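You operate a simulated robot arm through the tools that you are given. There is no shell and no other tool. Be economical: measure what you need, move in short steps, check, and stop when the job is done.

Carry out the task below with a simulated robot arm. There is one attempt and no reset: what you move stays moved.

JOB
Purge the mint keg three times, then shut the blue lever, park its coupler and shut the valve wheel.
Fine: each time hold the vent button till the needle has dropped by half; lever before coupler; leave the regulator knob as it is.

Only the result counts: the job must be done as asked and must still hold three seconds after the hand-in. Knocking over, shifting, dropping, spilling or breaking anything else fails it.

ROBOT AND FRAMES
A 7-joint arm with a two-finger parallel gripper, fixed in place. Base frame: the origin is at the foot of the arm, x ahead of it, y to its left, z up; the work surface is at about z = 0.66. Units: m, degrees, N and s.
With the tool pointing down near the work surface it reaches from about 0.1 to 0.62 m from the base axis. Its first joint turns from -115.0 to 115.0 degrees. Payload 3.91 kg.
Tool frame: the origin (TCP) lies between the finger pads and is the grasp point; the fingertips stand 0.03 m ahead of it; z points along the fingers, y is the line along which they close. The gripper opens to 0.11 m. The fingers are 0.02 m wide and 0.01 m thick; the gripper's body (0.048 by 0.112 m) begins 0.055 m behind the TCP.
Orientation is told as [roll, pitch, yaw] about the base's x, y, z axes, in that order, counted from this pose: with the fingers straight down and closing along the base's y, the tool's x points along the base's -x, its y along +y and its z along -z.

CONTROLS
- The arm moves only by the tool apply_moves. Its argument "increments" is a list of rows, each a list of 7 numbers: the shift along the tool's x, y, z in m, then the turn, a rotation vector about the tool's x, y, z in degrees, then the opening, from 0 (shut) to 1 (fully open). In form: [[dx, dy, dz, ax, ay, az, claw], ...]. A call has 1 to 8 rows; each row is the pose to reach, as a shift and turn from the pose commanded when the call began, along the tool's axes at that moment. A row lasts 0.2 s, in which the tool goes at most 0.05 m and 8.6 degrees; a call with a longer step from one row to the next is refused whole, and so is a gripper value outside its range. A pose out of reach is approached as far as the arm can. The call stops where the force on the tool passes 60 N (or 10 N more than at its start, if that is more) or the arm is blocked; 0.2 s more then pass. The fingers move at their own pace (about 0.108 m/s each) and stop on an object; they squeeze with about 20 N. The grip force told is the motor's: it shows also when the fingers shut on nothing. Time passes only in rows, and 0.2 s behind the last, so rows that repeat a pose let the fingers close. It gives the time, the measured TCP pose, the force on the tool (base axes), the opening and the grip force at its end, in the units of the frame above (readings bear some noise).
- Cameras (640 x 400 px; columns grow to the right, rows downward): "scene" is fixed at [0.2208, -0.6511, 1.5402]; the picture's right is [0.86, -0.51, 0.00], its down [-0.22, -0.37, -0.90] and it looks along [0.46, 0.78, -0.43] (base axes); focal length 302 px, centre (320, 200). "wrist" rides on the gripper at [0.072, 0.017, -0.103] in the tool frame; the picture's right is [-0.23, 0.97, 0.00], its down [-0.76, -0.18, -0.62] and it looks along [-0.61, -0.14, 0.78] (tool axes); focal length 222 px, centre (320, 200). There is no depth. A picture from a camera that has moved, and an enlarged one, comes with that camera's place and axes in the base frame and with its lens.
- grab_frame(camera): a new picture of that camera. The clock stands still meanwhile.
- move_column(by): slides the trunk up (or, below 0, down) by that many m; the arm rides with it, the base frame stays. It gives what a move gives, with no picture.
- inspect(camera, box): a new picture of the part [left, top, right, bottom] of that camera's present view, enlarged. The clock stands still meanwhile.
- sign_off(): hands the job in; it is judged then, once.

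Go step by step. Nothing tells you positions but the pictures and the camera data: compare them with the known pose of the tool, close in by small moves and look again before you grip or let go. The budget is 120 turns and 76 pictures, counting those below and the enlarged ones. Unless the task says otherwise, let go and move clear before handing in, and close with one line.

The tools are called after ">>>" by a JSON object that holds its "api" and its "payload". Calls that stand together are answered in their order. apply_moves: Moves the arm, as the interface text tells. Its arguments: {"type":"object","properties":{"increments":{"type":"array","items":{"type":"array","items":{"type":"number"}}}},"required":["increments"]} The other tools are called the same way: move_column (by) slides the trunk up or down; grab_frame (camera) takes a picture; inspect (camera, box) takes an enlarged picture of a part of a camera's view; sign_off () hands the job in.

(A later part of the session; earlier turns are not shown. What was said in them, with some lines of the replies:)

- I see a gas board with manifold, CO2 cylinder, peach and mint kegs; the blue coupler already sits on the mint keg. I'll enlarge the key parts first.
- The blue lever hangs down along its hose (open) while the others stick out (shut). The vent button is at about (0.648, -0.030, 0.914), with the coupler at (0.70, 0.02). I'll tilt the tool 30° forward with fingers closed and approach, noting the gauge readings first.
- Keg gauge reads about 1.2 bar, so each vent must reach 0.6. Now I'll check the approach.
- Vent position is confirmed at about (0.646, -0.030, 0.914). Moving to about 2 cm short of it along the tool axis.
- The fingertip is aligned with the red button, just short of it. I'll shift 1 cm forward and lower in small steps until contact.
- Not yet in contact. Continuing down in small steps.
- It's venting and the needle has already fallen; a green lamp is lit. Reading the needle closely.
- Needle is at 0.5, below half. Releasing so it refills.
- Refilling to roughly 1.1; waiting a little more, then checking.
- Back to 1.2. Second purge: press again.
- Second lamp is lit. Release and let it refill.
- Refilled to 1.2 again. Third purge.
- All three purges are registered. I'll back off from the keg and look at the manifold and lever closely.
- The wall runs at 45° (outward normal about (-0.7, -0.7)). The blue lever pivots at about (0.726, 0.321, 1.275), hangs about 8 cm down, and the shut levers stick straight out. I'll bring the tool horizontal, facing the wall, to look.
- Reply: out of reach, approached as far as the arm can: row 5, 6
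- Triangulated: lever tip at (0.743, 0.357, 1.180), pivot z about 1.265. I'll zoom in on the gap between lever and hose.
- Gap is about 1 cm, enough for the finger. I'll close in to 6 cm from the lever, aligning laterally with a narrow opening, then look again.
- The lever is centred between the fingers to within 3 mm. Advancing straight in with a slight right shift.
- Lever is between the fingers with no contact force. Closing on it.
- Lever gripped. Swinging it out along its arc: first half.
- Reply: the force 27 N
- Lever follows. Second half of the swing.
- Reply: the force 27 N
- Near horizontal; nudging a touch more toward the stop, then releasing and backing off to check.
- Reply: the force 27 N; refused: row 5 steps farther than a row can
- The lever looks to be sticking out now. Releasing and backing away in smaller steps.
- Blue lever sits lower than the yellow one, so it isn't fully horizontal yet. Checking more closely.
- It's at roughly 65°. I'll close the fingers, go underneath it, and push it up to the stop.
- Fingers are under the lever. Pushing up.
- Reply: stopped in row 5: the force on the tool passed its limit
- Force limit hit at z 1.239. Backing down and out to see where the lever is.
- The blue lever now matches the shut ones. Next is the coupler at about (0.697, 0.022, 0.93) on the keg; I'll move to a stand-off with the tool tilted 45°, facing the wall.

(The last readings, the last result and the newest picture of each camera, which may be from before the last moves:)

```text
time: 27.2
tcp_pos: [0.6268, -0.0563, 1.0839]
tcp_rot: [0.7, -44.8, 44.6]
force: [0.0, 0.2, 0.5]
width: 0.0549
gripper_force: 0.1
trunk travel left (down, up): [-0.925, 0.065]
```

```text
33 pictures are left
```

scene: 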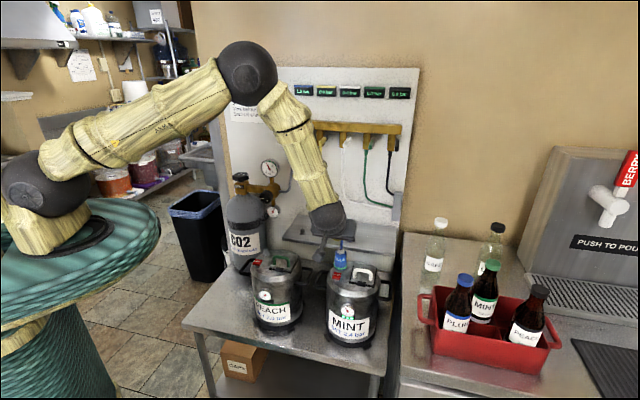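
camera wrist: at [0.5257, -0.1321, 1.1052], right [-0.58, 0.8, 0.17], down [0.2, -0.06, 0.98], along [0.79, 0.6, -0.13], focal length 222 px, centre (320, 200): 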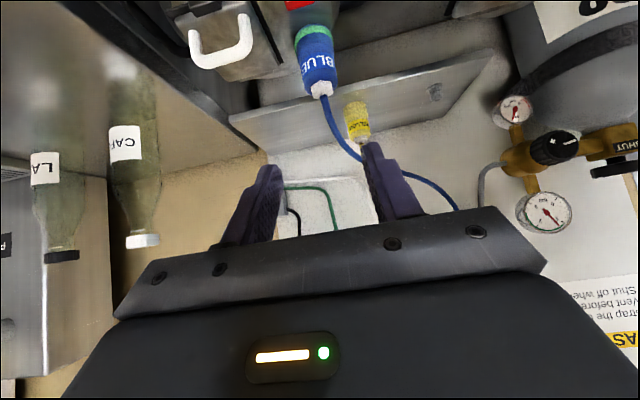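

Coupler axis refined to about (0.695, 0.021). Moving to a pre-grasp about 8 cm short along the tool axis.

>>> {"api": "apply_moves", "payload": {"increments": [[0.012, 0.0022, 0.0346, 0, 0, 0, 0.6], [0.024, 0.0043, 0.0693, 0, 0, 0, 0.6], [0.0361, 0.0065, 0.1039, 0, 0, 0, 0.6]]}}

>>> {"api": "grab_frame", "payload": {"camera": "wrist"}}

>>> {"api": "inspect", "payload": {"camera": "scene", "box": [310, 220, 390, 290]}}

```text
time: 28.0
tcp_pos: [0.6566, -0.0108, 0.983]
tcp_rot: [0.6, -44.8, 44.7]
force: [0.3, 0.6, 1.0]
width: 0.0659
gripper_force: 0.1
trunk travel left (down, up): [-0.925, 0.065]
```

```text
32 pictures are left
camera wrist: at [0.5559, -0.0885, 1.0036], right [-0.58, 0.8, 0.17], down [0.2, -0.06, 0.98], along [0.79, 0.6, -0.13], focal length 222 px, centre (320, 200)
```

wrist: 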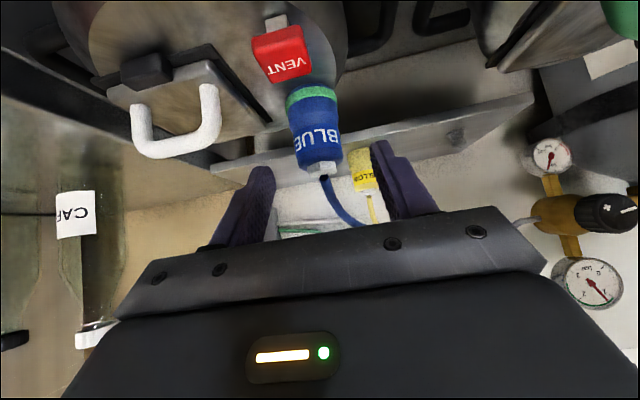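

```text
5.71 times, centred on (350, 255) of scene
camera zoom: at [0.2208, -0.6511, 1.5402], right [0.86, -0.51, 0.0], down [-0.22, -0.37, -0.9], along [0.46, 0.78, -0.43], focal length 1725 px, centre (149, -114)
```

zoom: 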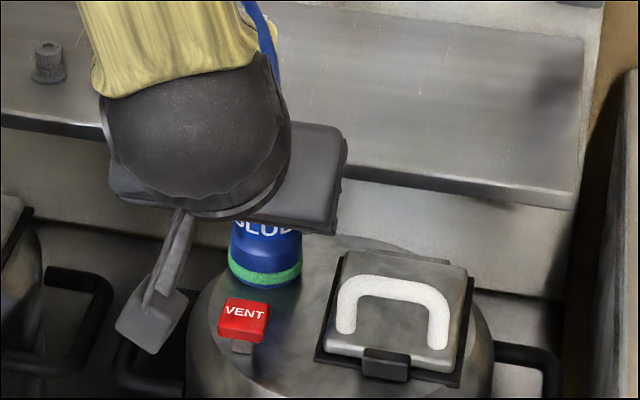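

Coupler at (0.696, 0.024), body z 0.887–0.947; aligned. Advancing along the tool axis.

>>> {"api": "apply_moves", "payload": {"increments": [[0, -0.003, 0.03, 0, 0, 0, 0.6], [0, -0.003, 0.055, 0, 0, 0, 0.6], [0, -0.003, 0.0746, 0, 0, 0, 0.6]]}}

>>> {"api": "grab_frame", "payload": {"camera": "wrist"}}

```text
time: 28.8
tcp_pos: [0.6963, 0.0228, 0.9286]
tcp_rot: [0.6, -44.8, 44.6]
force: [0.4, 0.8, -0.5]
width: 0.066
gripper_force: 0.0
trunk travel left (down, up): [-0.925, 0.065]
```

```text
30 pictures are left
camera wrist: at [0.5957, -0.0536, 0.949], right [-0.58, 0.8, 0.17], down [0.2, -0.06, 0.98], along [0.79, 0.6, -0.13], focal length 222 px, centre (320, 200)
```

wrist: 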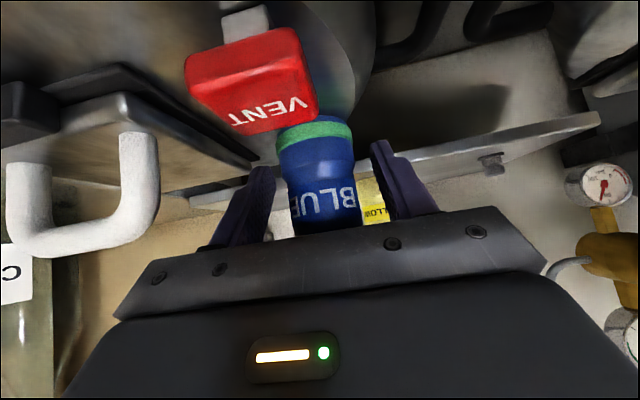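

Coupler is between the fingers. Closing.

>>> {"api": "apply_moves", "payload": {"increments": [[0, 0, 0, 0, 0, 0, 0.4], [0, 0, 0, 0, 0, 0, 0.2], [0, 0, 0, 0, 0, 0, 0.1], [0, 0, 0, 0, 0, 0, 0.1]]}}

```text
time: 29.8
tcp_pos: [0.6952, 0.0219, 0.9292]
tcp_rot: [0.7, -44.9, 44.7]
force: [0.8, -0.1, 0.8]
width: 0.0439
gripper_force: 19.9
trunk travel left (down, up): [-0.925, 0.065]
```

Gripped at 44 mm. Pulling straight up.

>>> {"api": "apply_moves", "payload": {"increments": [[0, 0, 0, 0, 0, 0, 0], [-0.0071, 0, -0.0071, 0, 0, 0, 0], [-0.0141, 0, -0.0141, 0, 0, 0, 0], [-0.0212, 0, -0.0212, 0, 0, 0, 0], [-0.0354, 0, -0.0354, 0, 0, 0, 0]]}}

>>> {"api": "grab_frame", "payload": {"camera": "wrist"}}

>>> {"api": "inspect", "payload": {"camera": "scene", "box": [270, 200, 400, 300]}}

```text
time: 31.0
tcp_pos: [0.6929, 0.0228, 0.9793]
tcp_rot: [0.7, -44.8, 44.7]
force: [0.3, 1.2, -1.0]
width: 0.0443
gripper_force: 20.9
trunk travel left (down, up): [-0.925, 0.065]
```

```text
29 pictures are left
camera wrist: at [0.5916, -0.0539, 1.0005], right [-0.58, 0.8, 0.17], down [0.2, -0.06, 0.98], along [0.79, 0.6, -0.13], focal length 222 px, centre (320, 200)
```

wrist: 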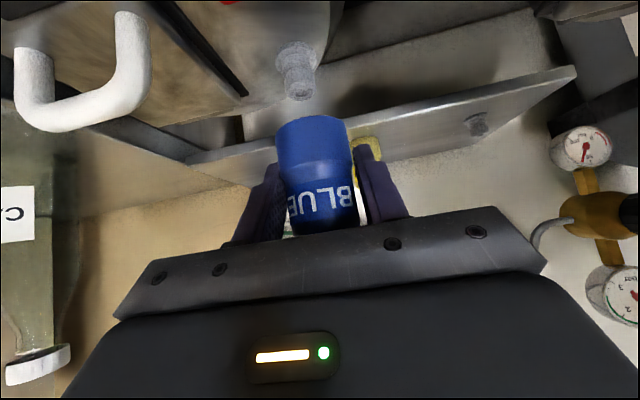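

```text
4.00 times, centred on (335, 250) of scene
camera zoom: at [0.2208, -0.6511, 1.5402], right [0.86, -0.51, 0.0], down [-0.22, -0.37, -0.9], along [0.46, 0.78, -0.43], focal length 1207 px, centre (260, 0)
```

zoom: 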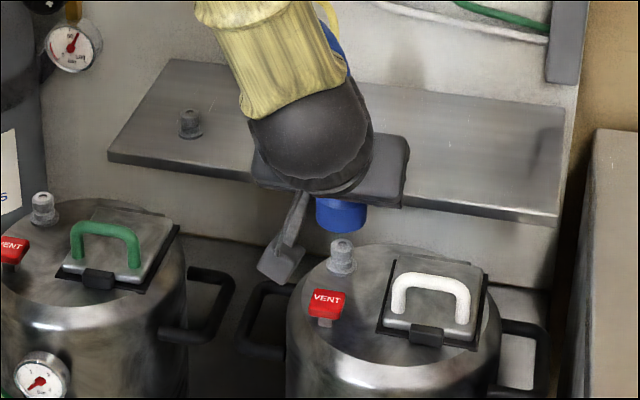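

The coupler came off cleanly. I'll carry it high toward the empty parking stub on the shelf (around n≈0.67, t≈0.29) and re-measure there.

>>> {"api": "apply_moves", "payload": {"increments": [[-0.02, 0.01, -0.012, 0, 0, 0, 0], [-0.036, 0.045, -0.012, 0, 0, 0, 0], [-0.048, 0.08, -0.012, 0, 0, 0, 0], [-0.06, 0.115, -0.012, 0, 0, 0, 0], [-0.06, 0.15, -0.012, 0, 0, 0, 0], [-0.06, 0.184, -0.012, 0, 0, 0, 0]]}}

>>> {"api": "grab_frame", "payload": {"camera": "wrist"}}

>>> {"api": "inspect", "payload": {"camera": "scene", "box": [230, 160, 350, 260]}}

```text
time: 32.4
tcp_pos: [0.5907, 0.1753, 1.0325]
tcp_rot: [0.7, -44.8, 44.7]
force: [-0.2, 0.1, -1.1]
width: 0.0443
gripper_force: 20.1
trunk travel left (down, up): [-0.925, 0.065]
```

```text
27 pictures are left
camera wrist: at [0.4889, 0.0992, 1.0544], right [-0.58, 0.8, 0.17], down [0.2, -0.06, 0.98], along [0.79, 0.6, -0.13], focal length 222 px, centre (320, 200)
```

wrist: 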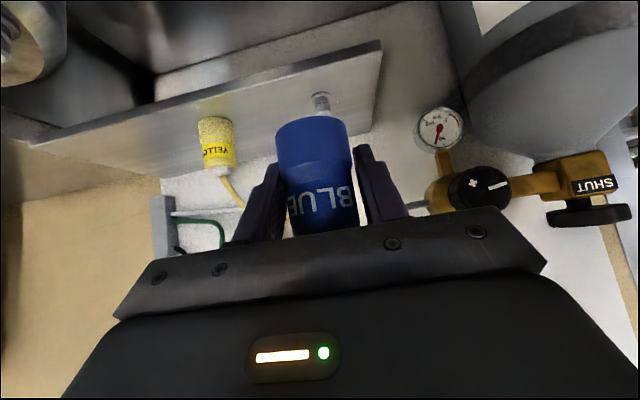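

```text
4.00 times, centred on (290, 210) of scene
camera zoom: at [0.2208, -0.6511, 1.5402], right [0.86, -0.51, 0.0], down [-0.22, -0.37, -0.9], along [0.46, 0.78, -0.43], focal length 1207 px, centre (440, 160)
```

zoom: 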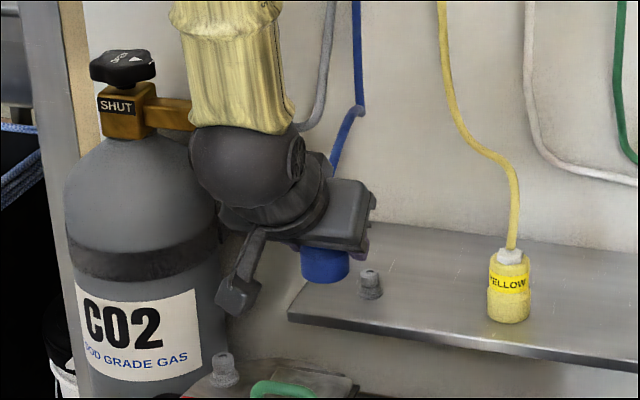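

Both views agree: stub at about (0.684, 0.276) with base z 0.889. Correcting with the same measurement bias seen at the keg post, the parking TCP is (0.680, 0.271, 0.934). Moving above it.

>>> {"api": "apply_moves", "payload": {"increments": [[-0.0165, 0.0012, 0.0298, 0, 0, 0, 0], [-0.033, 0.0024, 0.0596, 0, 0, 0, 0], [-0.0496, 0.0035, 0.0893, 0, 0, 0, 0], [-0.0661, 0.0047, 0.1191, 0, 0, 0, 0]]}}

>>> {"api": "grab_frame", "payload": {"camera": "wrist"}}

>>> {"api": "inspect", "payload": {"camera": "scene", "box": [250, 190, 350, 260]}}

```text
time: 33.4
tcp_pos: [0.6788, 0.274, 0.9925]
tcp_rot: [0.7, -44.8, 44.5]
force: [0.9, -0.2, -1.5]
width: 0.0443
gripper_force: 20.5
trunk travel left (down, up): [-0.925, 0.065]
```

```text
25 pictures are left
camera wrist: at [0.5775, 0.1966, 1.0124], right [-0.58, 0.8, 0.17], down [0.2, -0.06, 0.98], along [0.79, 0.6, -0.13], focal length 222 px, centre (320, 200)
```

wrist: 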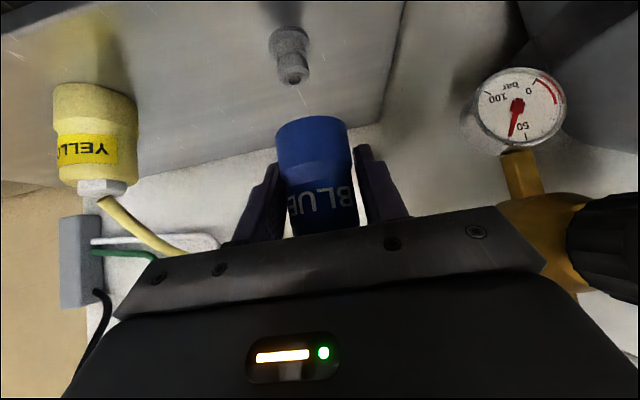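

```text
5.71 times, centred on (300, 225) of scene
camera zoom: at [0.2208, -0.6511, 1.5402], right [0.86, -0.51, 0.0], down [-0.22, -0.37, -0.9], along [0.46, 0.78, -0.43], focal length 1725 px, centre (434, 57)
```

zoom: 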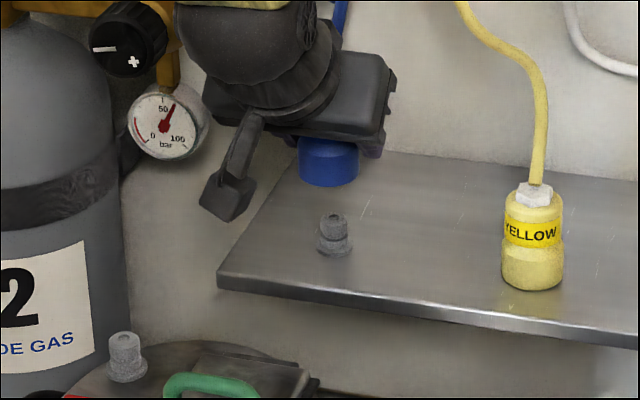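

Alignment matches the keg geometry to within about 1–2 mm. Lowering onto the stub with a 2 mm correction.

>>> {"api": "apply_moves", "payload": {"increments": [[0, -0.002, 0, 0, 0, 0, 0], [0.0106, -0.002, 0.0106, 0, 0, 0, 0], [0.0198, -0.002, 0.0198, 0, 0, 0, 0], [0.0283, -0.002, 0.0283, 0, 0, 0, 0], [0.0354, -0.002, 0.0354, 0, 0, 0, 0], [0.0396, -0.002, 0.0396, 0, 0, 0, 0]]}}

>>> {"api": "inspect", "payload": {"camera": "scene", "box": [250, 190, 350, 260]}}

>>> {"api": "grab_frame", "payload": {"camera": "wrist"}}

```text
time: 34.8
tcp_pos: [0.6788, 0.271, 0.9373]
tcp_rot: [0.6, -44.9, 44.5]
force: [5.3, -6.7, 0.4]
width: 0.0443
gripper_force: 20.6
trunk travel left (down, up): [-0.925, 0.065]
```

```text
5.71 times, centred on (300, 225) of scene
camera zoom: at [0.2208, -0.6511, 1.5402], right [0.86, -0.51, 0.0], down [-0.22, -0.37, -0.9], along [0.46, 0.78, -0.43], focal length 1725 px, centre (434, 57)
```

zoom: 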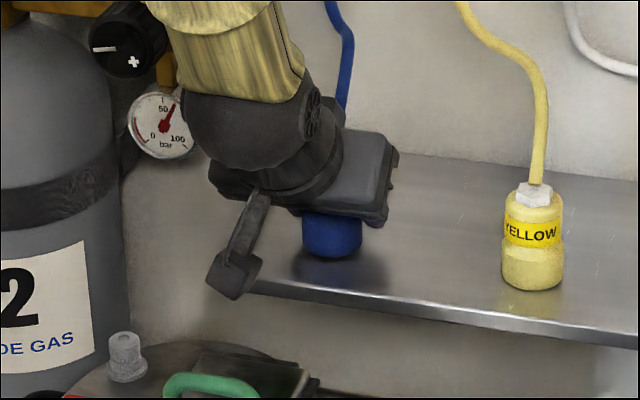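

```text
22 pictures are left
camera wrist: at [0.5775, 0.1945, 0.9582], right [-0.57, 0.8, 0.17], down [0.2, -0.06, 0.98], along [0.79, 0.6, -0.13], focal length 222 px, centre (320, 200)
```

wrist: 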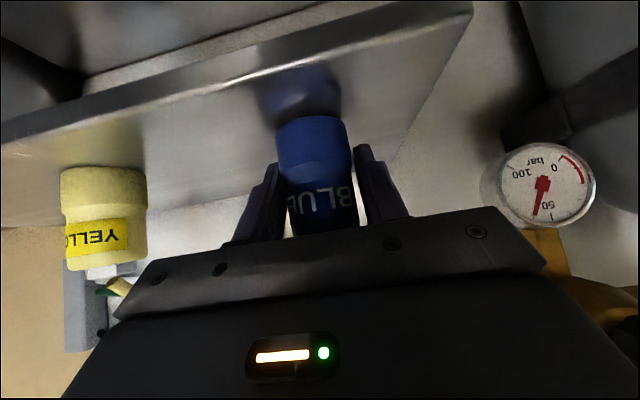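

It's on the stub with a small sideways load. Easing sideways and pressing the last few millimetres down.

>>> {"api": "apply_moves", "payload": {"increments": [[0.002, -0.0015, 0.002, 0, 0, 0, 0], [0.004, -0.0015, 0.004, 0, 0, 0, 0], [0.006, -0.0015, 0.006, 0, 0, 0, 0]]}}

>>> {"api": "inspect", "payload": {"camera": "wrist", "box": [220, 40, 400, 200]}}

```text
time: 35.6
tcp_pos: [0.6791, 0.2707, 0.9347]
tcp_rot: [0.6, -45.4, 44.8]
force: [0.7, 0.4, 21.8]
width: 0.0444
gripper_force: 20.6
trunk travel left (down, up): [-0.925, 0.065]
```

```text
2.50 times, centred on (310, 120) of wrist
camera zoom: at [0.5774, 0.194, 0.9532], right [-0.58, 0.8, 0.17], down [0.2, -0.07, 0.98], along [0.79, 0.6, -0.12], focal length 555 px, centre (345, 400)
```

zoom: 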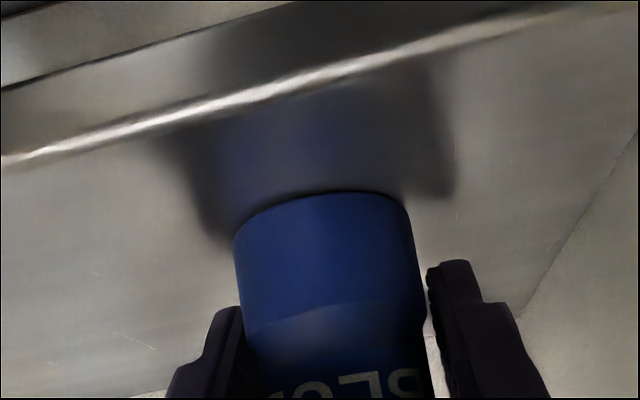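

Seated: firm contact at the predicted height. Relaxing, opening and backing off along the tool axis.

>>> {"api": "apply_moves", "payload": {"increments": [[-0.0035, 0, -0.0035, 0, 0, 0, 0], [-0.0035, 0, -0.0035, 0, 0, 0, 0.5], [-0.0035, 0, -0.0035, 0, 0, 0, 0.6], [-0.0035, 0, -0.0035, 0, 0, 0, 0.6], [-0.0035, 0, -0.045, 0, 0, 0, 0.6], [-0.0035, 0, -0.09, 0, 0, 0, 0.6], [-0.0035, 0, -0.135, 0, 0, 0, 0.6]]}}

>>> {"api": "grab_frame", "payload": {"camera": "wrist"}}

>>> {"api": "inspect", "payload": {"camera": "scene", "box": [215, 150, 355, 260]}}

```text
time: 37.2
tcp_pos: [0.6094, 0.2059, 1.0281]
tcp_rot: [0.6, -45.0, 44.8]
force: [-0.7, 0.3, 0.5]
width: 0.0658
gripper_force: 0.1
trunk travel left (down, up): [-0.925, 0.065]
```

```text
20 pictures are left
camera wrist: at [0.5095, 0.1291, 1.049], right [-0.58, 0.8, 0.17], down [0.2, -0.06, 0.98], along [0.79, 0.6, -0.13], focal length 222 px, centre (320, 200)
```

wrist: 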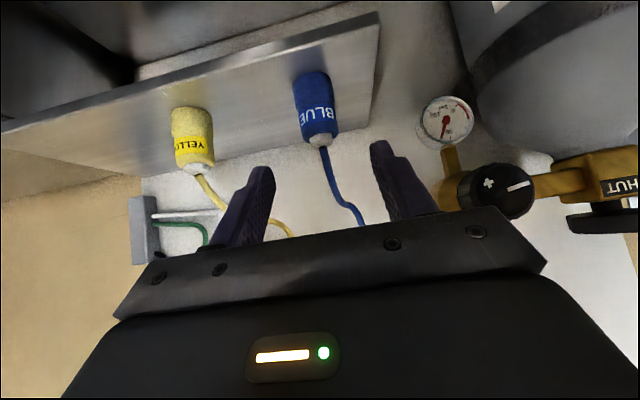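

```text
3.64 times, centred on (285, 205) of scene
camera zoom: at [0.2208, -0.6511, 1.5402], right [0.86, -0.51, 0.0], down [-0.22, -0.37, -0.9], along [0.46, 0.78, -0.43], focal length 1098 px, centre (447, 182)
```

zoom: 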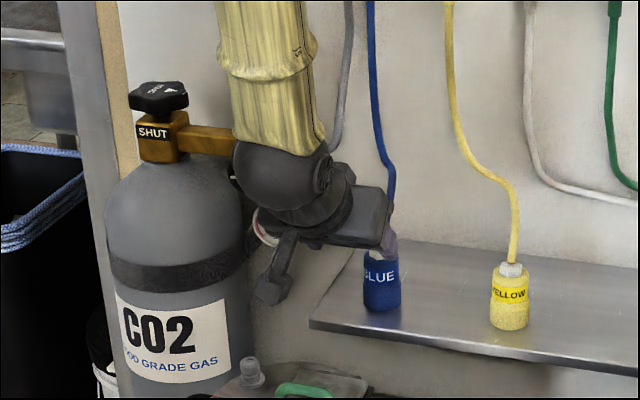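

Blue coupler is parked like the yellow one. Now the valve wheel at about (0.529, 0.524, 1.09); I'll inspect its markings.

>>> {"api": "inspect", "payload": {"camera": "scene", "box": [225, 162, 275, 194]}}

>>> {"api": "apply_moves", "payload": {"increments": [[-0.02, 0.01, -0.045, 0, 0, 0, 0.6], [-0.04, 0.02, -0.09, 0, 0, 0, 0.6], [-0.06, 0.03, -0.135, 0, 0, 0, 0.6], [-0.08, 0.04, -0.18, 0, 0, 0, 0.6]]}}

```text
12.50 times, centred on (250, 178) of scene
camera zoom: at [0.2208, -0.6511, 1.5402], right [0.86, -0.51, 0.0], down [-0.22, -0.37, -0.9], along [0.46, 0.78, -0.43], focal length 3773 px, centre (1195, 475)
```

zoom: 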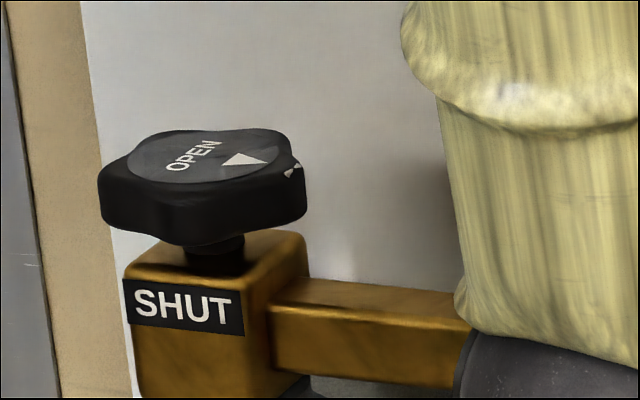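

```text
refused: row 1 steps farther than a row can; nothing moved
```

The wheel turns about a vertical axis; I need a top view for its pointer. Backing off and up with the tool turned to point down, staying clear of the regulator.

>>> {"api": "apply_moves", "payload": {"increments": [[-0.0054, 0, -0.0352, 0, 7.5, 0, 0.6], [-0.0107, 0, -0.0703, 0, 15, 0, 0.6], [-0.0161, 0, -0.1055, 0, 22.5, 0, 0.6], [-0.0215, 0, -0.1407, 0, 30, 0, 0.6], [-0.0268, 0, -0.1758, 0, 37.5, 0, 0.6], [-0.0322, 0, -0.211, 0, 45, 0, 0.6]]}}

```text
time: 38.6
tcp_pos: [0.5247, 0.1126, 1.2031]
tcp_rot: [0.4, 0.2, 45.0]
force: [0.5, -0.6, -0.3]
width: 0.0659
gripper_force: 0.0
trunk travel left (down, up): [-0.925, 0.065]
```

Now moving over toward the wheel for a top view.

>>> {"api": "apply_moves", "payload": {"increments": [[-0.0243, 0.0386, -0.0067, 0, 0, 0, 0.6], [-0.0486, 0.0771, -0.0134, 0, 0, 0, 0.7], [-0.0729, 0.1157, -0.0201, 0, 0, 0, 0.8], [-0.0971, 0.1543, -0.0269, 0, 0, 0, 0.8], [-0.1214, 0.1929, -0.0336, 0, 0, 0, 0.8], [-0.1457, 0.2314, -0.0403, 0, 0, 0, 0.8], [-0.17, 0.27, -0.047, 0, 0, 0, 0.8]]}}

>>> {"api": "grab_frame", "payload": {"camera": "wrist"}}

>>> {"api": "grab_frame", "payload": {"camera": "scene"}}

```text
time: 40.2
tcp_pos: [0.455, 0.4243, 1.2494]
tcp_rot: [0.4, 0.2, 45.1]
force: [0.3, 0.9, -0.5]
width: 0.0881
gripper_force: 0.1
trunk travel left (down, up): [-0.925, 0.065]
```

```text
17 pictures are left
camera wrist: at [0.3915, 0.3837, 1.3515], right [-0.53, 0.85, 0.01], down [0.67, 0.41, 0.62], along [0.52, 0.33, -0.79], focal length 222 px, centre (320, 200)
```

wrist: 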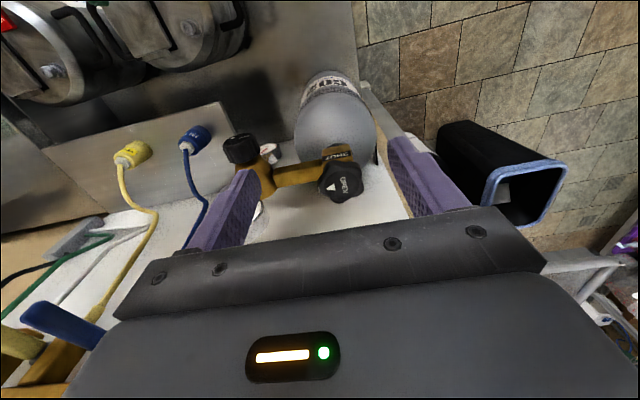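

```text
16 pictures are left
```

scene: 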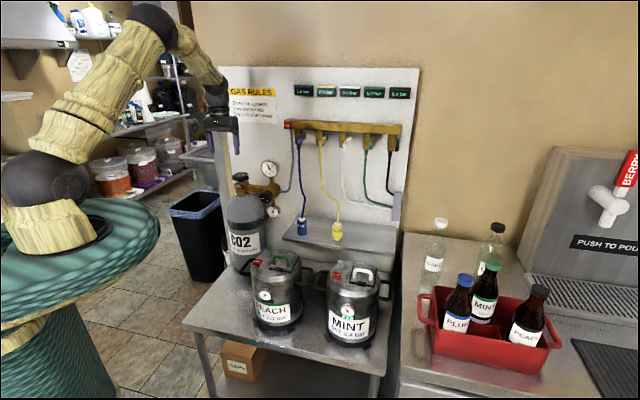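

>>> {"api": "inspect", "payload": {"camera": "wrist", "box": [300, 130, 380, 210]}}

```text
5.00 times, centred on (340, 170) of wrist
camera zoom: at [0.3915, 0.3837, 1.3515], right [-0.53, 0.85, 0.01], down [0.67, 0.41, 0.62], along [0.52, 0.33, -0.79], focal length 1111 px, centre (220, 350)
```

zoom: 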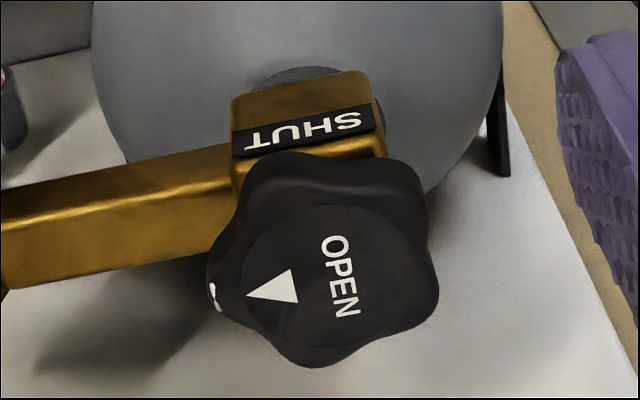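

The white pointer faces right (open) and SHUT is on the front face, so the wheel must turn 90° clockwise from above. Moving above the wheel with the gripper pre-turned by +45° to leave room for the turn.

>>> {"api": "apply_moves", "payload": {"increments": [[-0.0188, 0.0019, 0.0117, 0, 0, -7.5, 0.9], [-0.0377, 0.0038, 0.0233, 0, 0, -15, 0.9], [-0.0565, 0.0057, 0.035, 0, 0, -22.5, 0.9], [-0.0753, 0.0075, 0.0467, 0, 0, -30, 0.9], [-0.0942, 0.0094, 0.0583, 0, 0, -37.5, 0.9], [-0.113, 0.0113, 0.07, 0, 0, -45, 0.9]]}}

>>> {"api": "grab_frame", "payload": {"camera": "wrist"}}

>>> {"api": "inspect", "payload": {"camera": "scene", "box": [200, 120, 290, 220]}}

```text
time: 41.6
tcp_pos: [0.5275, 0.5114, 1.1793]
tcp_rot: [0.6, -0.2, 90.3]
force: [-0.4, 0.7, 0.3]
width: 0.0989
gripper_force: 0.0
trunk travel left (down, up): [-0.925, 0.065]
```

```text
14 pictures are left
camera wrist: at [0.5097, 0.4382, 1.2802], right [-0.97, 0.22, 0.01], down [0.18, 0.76, 0.62], along [0.13, 0.61, -0.78], focal length 222 px, centre (320, 200)
```

wrist: 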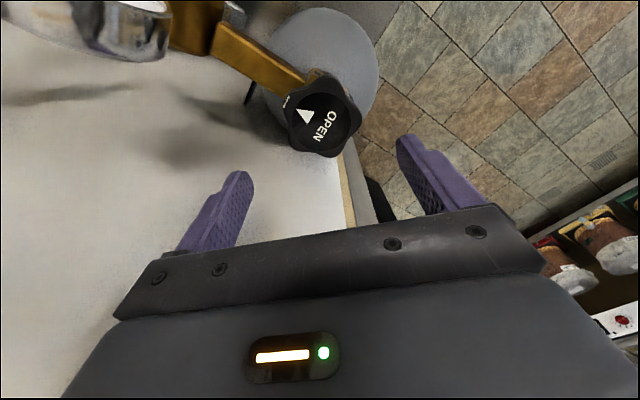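

```text
4.00 times, centred on (245, 170) of scene
camera zoom: at [0.2208, -0.6511, 1.5402], right [0.86, -0.51, 0.0], down [-0.22, -0.37, -0.9], along [0.46, 0.78, -0.43], focal length 1207 px, centre (620, 320)
```

zoom: 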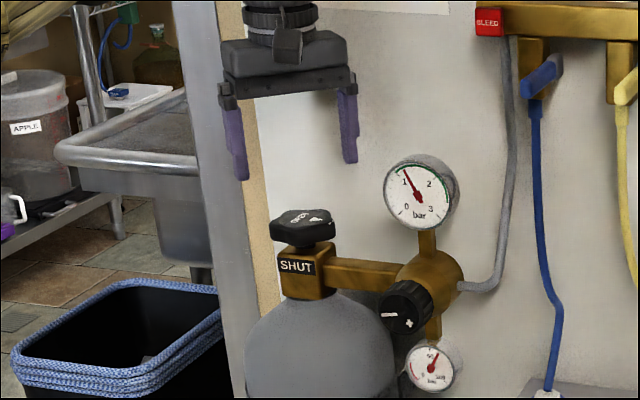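

Wheel centre is at about (0.523, 0.503), top z 1.098. Lowering the open fingers around its rim.

>>> {"api": "apply_moves", "payload": {"increments": [[0.008, 0.0045, 0, 0, 0, 0, 0.9], [0.008, 0.0045, 0.03, 0, 0, 0, 0.9], [0.008, 0.0045, 0.055, 0, 0, 0, 0.9], [0.008, 0.0045, 0.07, 0, 0, 0, 0.9]]}}

>>> {"api": "grab_frame", "payload": {"camera": "wrist"}}

>>> {"api": "inspect", "payload": {"camera": "scene", "box": [215, 140, 285, 210]}}

```text
time: 42.6
tcp_pos: [0.5209, 0.5049, 1.1085]
tcp_rot: [0.5, -0.4, 90.0]
force: [1.0, 0.0, 0.0]
width: 0.0991
gripper_force: 0.0
trunk travel left (down, up): [-0.925, 0.065]
```

```text
12 pictures are left
camera wrist: at [0.5035, 0.4308, 1.2108], right [-0.97, 0.22, 0.01], down [0.18, 0.76, 0.63], along [0.13, 0.61, -0.78], focal length 222 px, centre (320, 200)
```

wrist: 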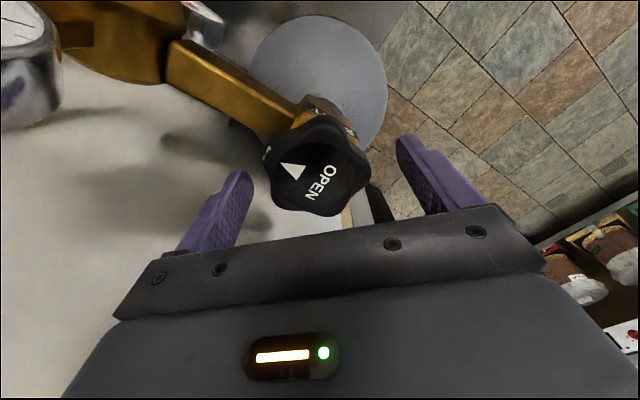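

```text
5.71 times, centred on (250, 175) of scene
camera zoom: at [0.2208, -0.6511, 1.5402], right [0.86, -0.51, 0.0], down [-0.22, -0.37, -0.9], along [0.46, 0.78, -0.43], focal length 1725 px, centre (720, 343)
```

zoom: 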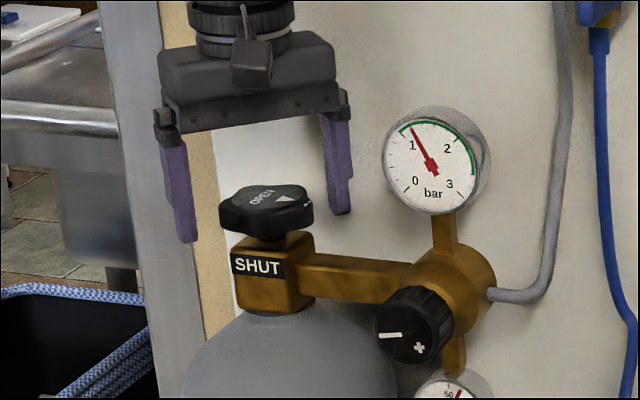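

The wheel sits about 1 cm closer and slightly higher than estimated: centre about (0.521, 0.494), mid z 1.095. Correcting and closing on it.

>>> {"api": "apply_moves", "payload": {"increments": [[0.01, 0, -0.004, 0, 0, 0, 0.9], [0.01, 0, -0.004, 0, 0, 0, 0.7], [0.01, 0, -0.004, 0, 0, 0, 0.5], [0.01, 0, -0.004, 0, 0, 0, 0.4], [0.01, 0, -0.004, 0, 0, 0, 0.4]]}}

>>> {"api": "grab_frame", "payload": {"camera": "wrist"}}

```text
time: 43.8
tcp_pos: [0.5225, 0.495, 1.1129]
tcp_rot: [0.3, -0.3, 90.2]
force: [11.5, 2.9, -3.8]
width: 0.0611
gripper_force: 44.8
trunk travel left (down, up): [-0.925, 0.065]
```

```text
10 pictures are left
camera wrist: at [0.5058, 0.4216, 1.2138], right [-0.97, 0.23, 0.01], down [0.18, 0.76, 0.63], along [0.14, 0.61, -0.78], focal length 222 px, centre (320, 200)
```

wrist: 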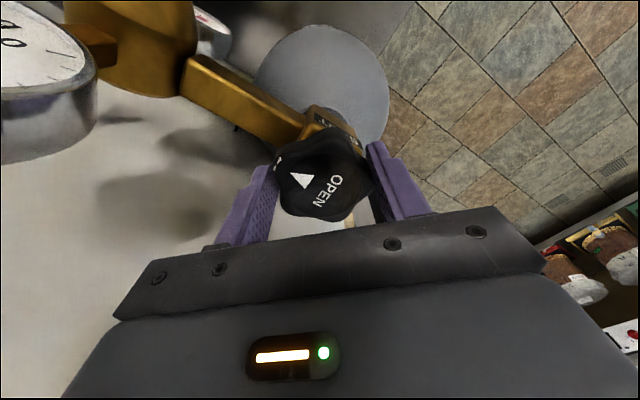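

Gripped. Turning clockwise, first 40°.

>>> {"api": "apply_moves", "payload": {"increments": [[0, -0.0015, 0, 0, 0, 8, 0.3], [0, -0.0015, 0, 0, 0, 16, 0.3], [0, -0.0015, 0, 0, 0, 24, 0.3], [0, -0.0015, 0, 0, 0, 32, 0.3], [0, -0.0015, 0, 0, 0, 40, 0.3]]}}

>>> {"api": "inspect", "payload": {"camera": "wrist", "box": [230, 80, 410, 230]}}

```text
time: 45.0
tcp_pos: [0.519, 0.4965, 1.1115]
tcp_rot: [0.6, 0.4, 50.2]
force: [-11.4, 3.2, -2.2]
width: 0.0609
gripper_force: 44.5
trunk travel left (down, up): [-0.925, 0.065]
```

```text
2.67 times, centred on (320, 155) of wrist
camera zoom: at [0.4592, 0.4511, 1.2148], right [-0.6, 0.8, 0.01], down [0.63, 0.47, 0.62], along [0.49, 0.38, -0.79], focal length 592 px, centre (320, 320)
```

zoom: 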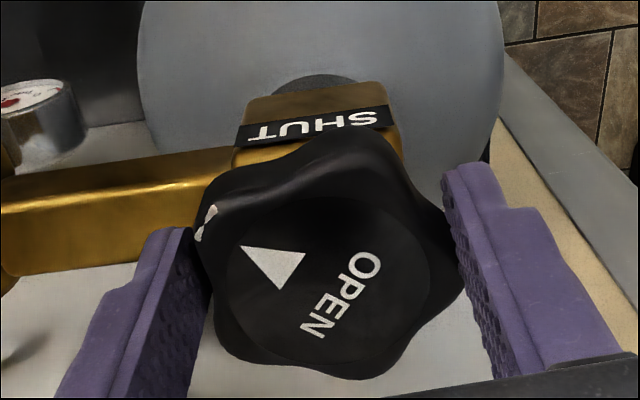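

Pointer has moved 40° toward SHUT. Continuing the remaining 50°.

>>> {"api": "apply_moves", "payload": {"increments": [[0.0013, 0.0015, 0, 0, 0, 7.2, 0.3], [0.0013, 0.0015, 0, 0, 0, 14.4, 0.3], [0.0013, 0.0015, 0, 0, 0, 21.6, 0.3], [0.0013, 0.0015, 0, 0, 0, 28.8, 0.3], [0.0013, 0.0015, 0, 0, 0, 36, 0.3], [0.0013, 0.0015, 0, 0, 0, 43.2, 0.3], [0.0013, 0.0015, 0, 0, 0, 50.4, 0.3]]}}

>>> {"api": "inspect", "payload": {"camera": "wrist", "box": [230, 80, 410, 230]}}

```text
time: 46.6
tcp_pos: [0.5165, 0.5021, 1.1123]
tcp_rot: [0.4, 0.3, 0.0]
force: [-13.4, 33.4, 5.3]
width: 0.0613
gripper_force: 45.2
trunk travel left (down, up): [-0.925, 0.065]
```

```text
2.67 times, centred on (320, 155) of wrist
camera zoom: at [0.443, 0.5178, 1.2149], right [0.23, 0.97, 0.01], down [0.77, -0.18, 0.62], along [0.6, -0.14, -0.79], focal length 592 px, centre (320, 320)
```

zoom: 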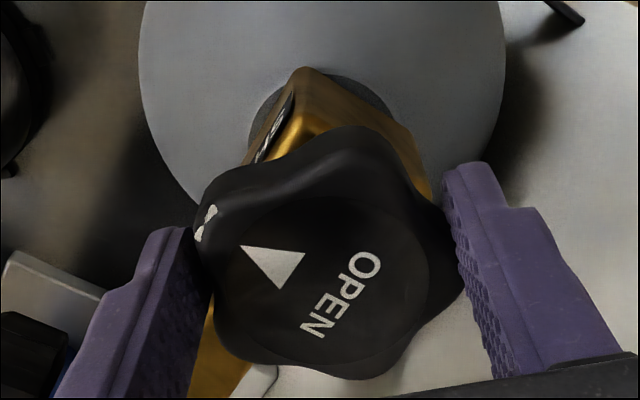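

Rotated 90°. Easing the side load and checking the pointer from the scene camera.

>>> {"api": "apply_moves", "payload": {"increments": [[0.0012, 0.004, 0, 0, 0, 0, 0.3], [0.0012, 0.004, 0, 0, 0, 0, 0.3]]}}

>>> {"api": "inspect", "payload": {"camera": "scene", "box": [220, 150, 270, 200]}}

```text
time: 47.2
tcp_pos: [0.5164, 0.5032, 1.1125]
tcp_rot: [0.3, 0.4, -0.2]
force: [-11.5, 20.5, 10.5]
width: 0.061
gripper_force: 45.1
trunk travel left (down, up): [-0.925, 0.065]
```

```text
8.00 times, centred on (245, 175) of scene
camera zoom: at [0.2208, -0.6511, 1.5402], right [0.86, -0.51, 0.0], down [-0.22, -0.37, -0.9], along [0.46, 0.78, -0.43], focal length 2415 px, centre (920, 400)
```

zoom: 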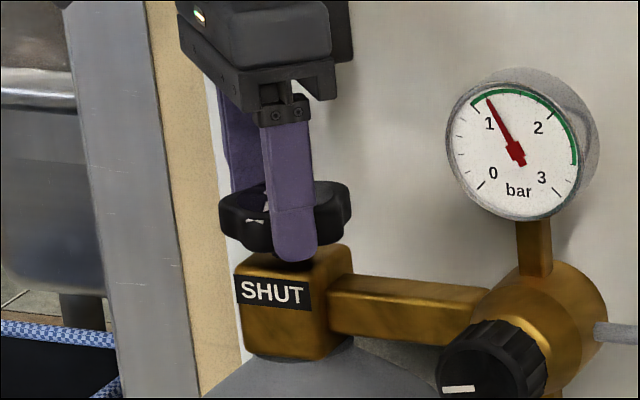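

Pointer is nearly over SHUT. A last 5° nudge, then open and lift off to verify.

>>> {"api": "apply_moves", "payload": {"increments": [[0.0005, 0.002, 0, 0, 0, 2.5, 0.3], [0.0005, 0.002, 0, 0, 0, 5, 0.3], [0.0005, 0.002, 0, 0, 0, 5, 0.3]]}}

>>> {"api": "apply_moves", "payload": {"increments": [[0, 0, 0, 0, 0, 0, 0.6], [0, 0, 0, 0, 0, 0, 0.75], [0, 0, 0, 0, 0, 0, 0.85], [0, 0, -0.03, 0, 0, 0, 0.85], [0, 0, -0.07, 0, 0, 0, 0.85], [0, 0, -0.11, 0, 0, 0, 0.85]]}}

>>> {"api": "inspect", "payload": {"camera": "scene", "box": [225, 162, 275, 194]}}

>>> {"api": "inspect", "payload": {"camera": "wrist", "box": [230, 40, 410, 190]}}

```text
time: 48.0
tcp_pos: [0.5164, 0.503, 1.1115]
tcp_rot: [0.1, 0.3, -5.3]
force: [-9.0, 18.2, 7.4]
width: 0.0614
gripper_force: 44.6
trunk travel left (down, up): [-0.925, 0.065]
```

```text
time: 49.4
tcp_pos: [0.5193, 0.4987, 1.2226]
tcp_rot: [0.3, 0.4, -5.2]
force: [-0.3, -0.1, -0.1]
width: 0.0933
gripper_force: 0.1
trunk travel left (down, up): [-0.925, 0.065]
```

```text
12.50 times, centred on (250, 178) of scene
camera zoom: at [0.2208, -0.6511, 1.5402], right [0.86, -0.51, 0.0], down [-0.22, -0.37, -0.9], along [0.46, 0.78, -0.43], focal length 3773 px, centre (1195, 475)
```

zoom: 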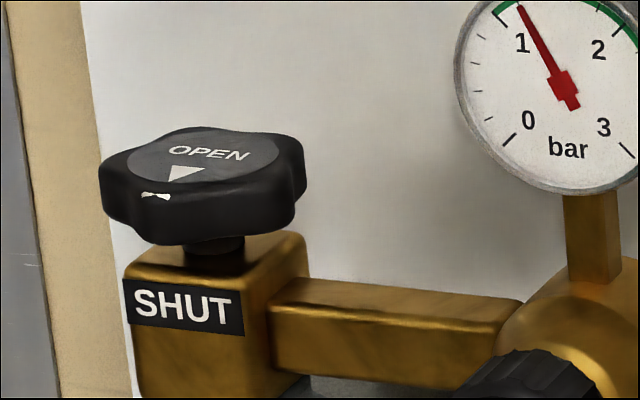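

```text
2.67 times, centred on (320, 115) of wrist
camera zoom: at [0.448, 0.5212, 1.3261], right [0.32, 0.95, 0.0], down [0.75, -0.25, 0.62], along [0.59, -0.19, -0.79], focal length 592 px, centre (320, 427)
```

zoom: 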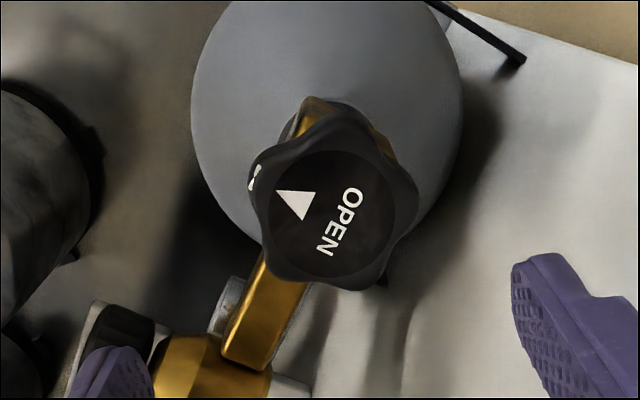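

The last 5° didn't move the wheel, so it's at its stop with the pointer facing SHUT. Moving clear and making a final check.

>>> {"api": "apply_moves", "payload": {"increments": [[0.02, 0, -0.035, 0, 0, 0, 0.85], [0.05, -0.01, -0.06, 0, 0, 0, 0.85], [0.09, -0.02, -0.07, 0, 0, 0, 0.85], [0.13, -0.03, -0.08, 0, 0, 0, 0.85], [0.13, -0.03, -0.08, 0, 0, 0, 0.85]]}}

>>> {"api": "grab_frame", "payload": {"camera": "scene"}}

>>> {"api": "inspect", "payload": {"camera": "scene", "box": [220, 80, 420, 250]}}

>>> {"api": "inspect", "payload": {"camera": "scene", "box": [310, 230, 406, 350]}}

```text
time: 50.6
tcp_pos: [0.3914, 0.4829, 1.3051]
tcp_rot: [0.1, 0.4, -5.3]
force: [0.9, -0.4, 0.5]
width: 0.0936
gripper_force: 0.0
trunk travel left (down, up): [-0.925, 0.065]
```

```text
4 pictures are left
```

scene: 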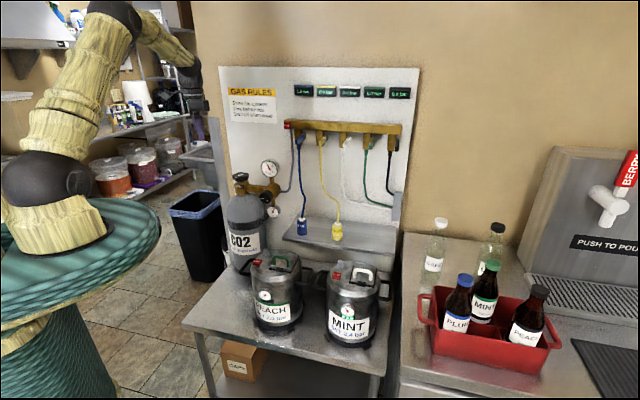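

```text
2.35 times, centred on (320, 165) of scene
camera zoom: at [0.2208, -0.6511, 1.5402], right [0.86, -0.51, 0.0], down [-0.22, -0.37, -0.9], along [0.46, 0.78, -0.43], focal length 710 px, centre (320, 282)
```

zoom: 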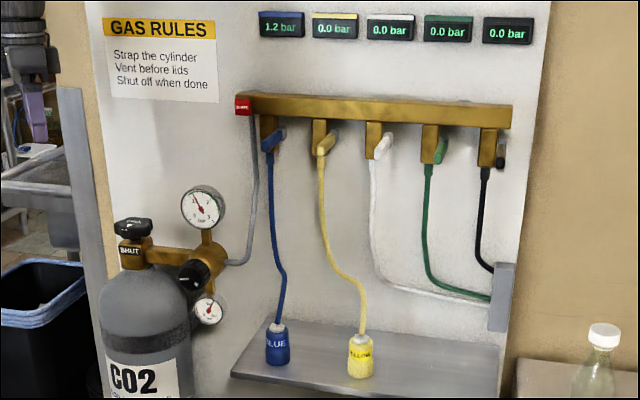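

```text
3.33 times, centred on (358, 290) of scene
camera zoom: at [0.2208, -0.6511, 1.5402], right [0.86, -0.51, 0.0], down [-0.22, -0.37, -0.9], along [0.46, 0.78, -0.43], focal length 1006 px, centre (193, -100)
```

zoom: 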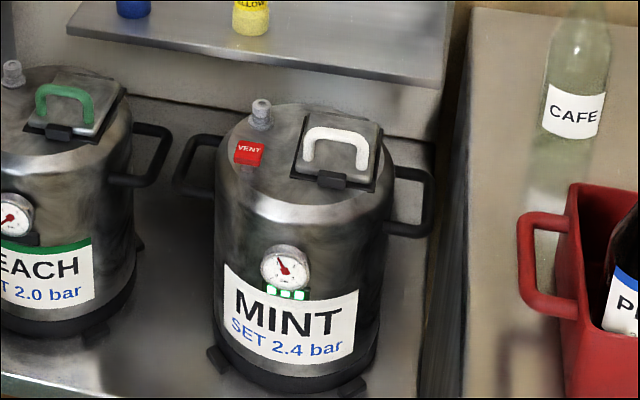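

Everything is in its end state: three purge lamps lit, blue lever out (shut), blue coupler on its stub, wheel pointer at SHUT, regulator knob untouched and the arm clear. Handing in.

>>> {"api": "sign_off", "payload": {}}

```text
The job is handed in.
```

The mint keg was purged three times, each from 1.2 to about 0.5 bar. The blue lever was shut first, then its coupler parked, then the valve wheel shut, and the regulator knob was left as it was.
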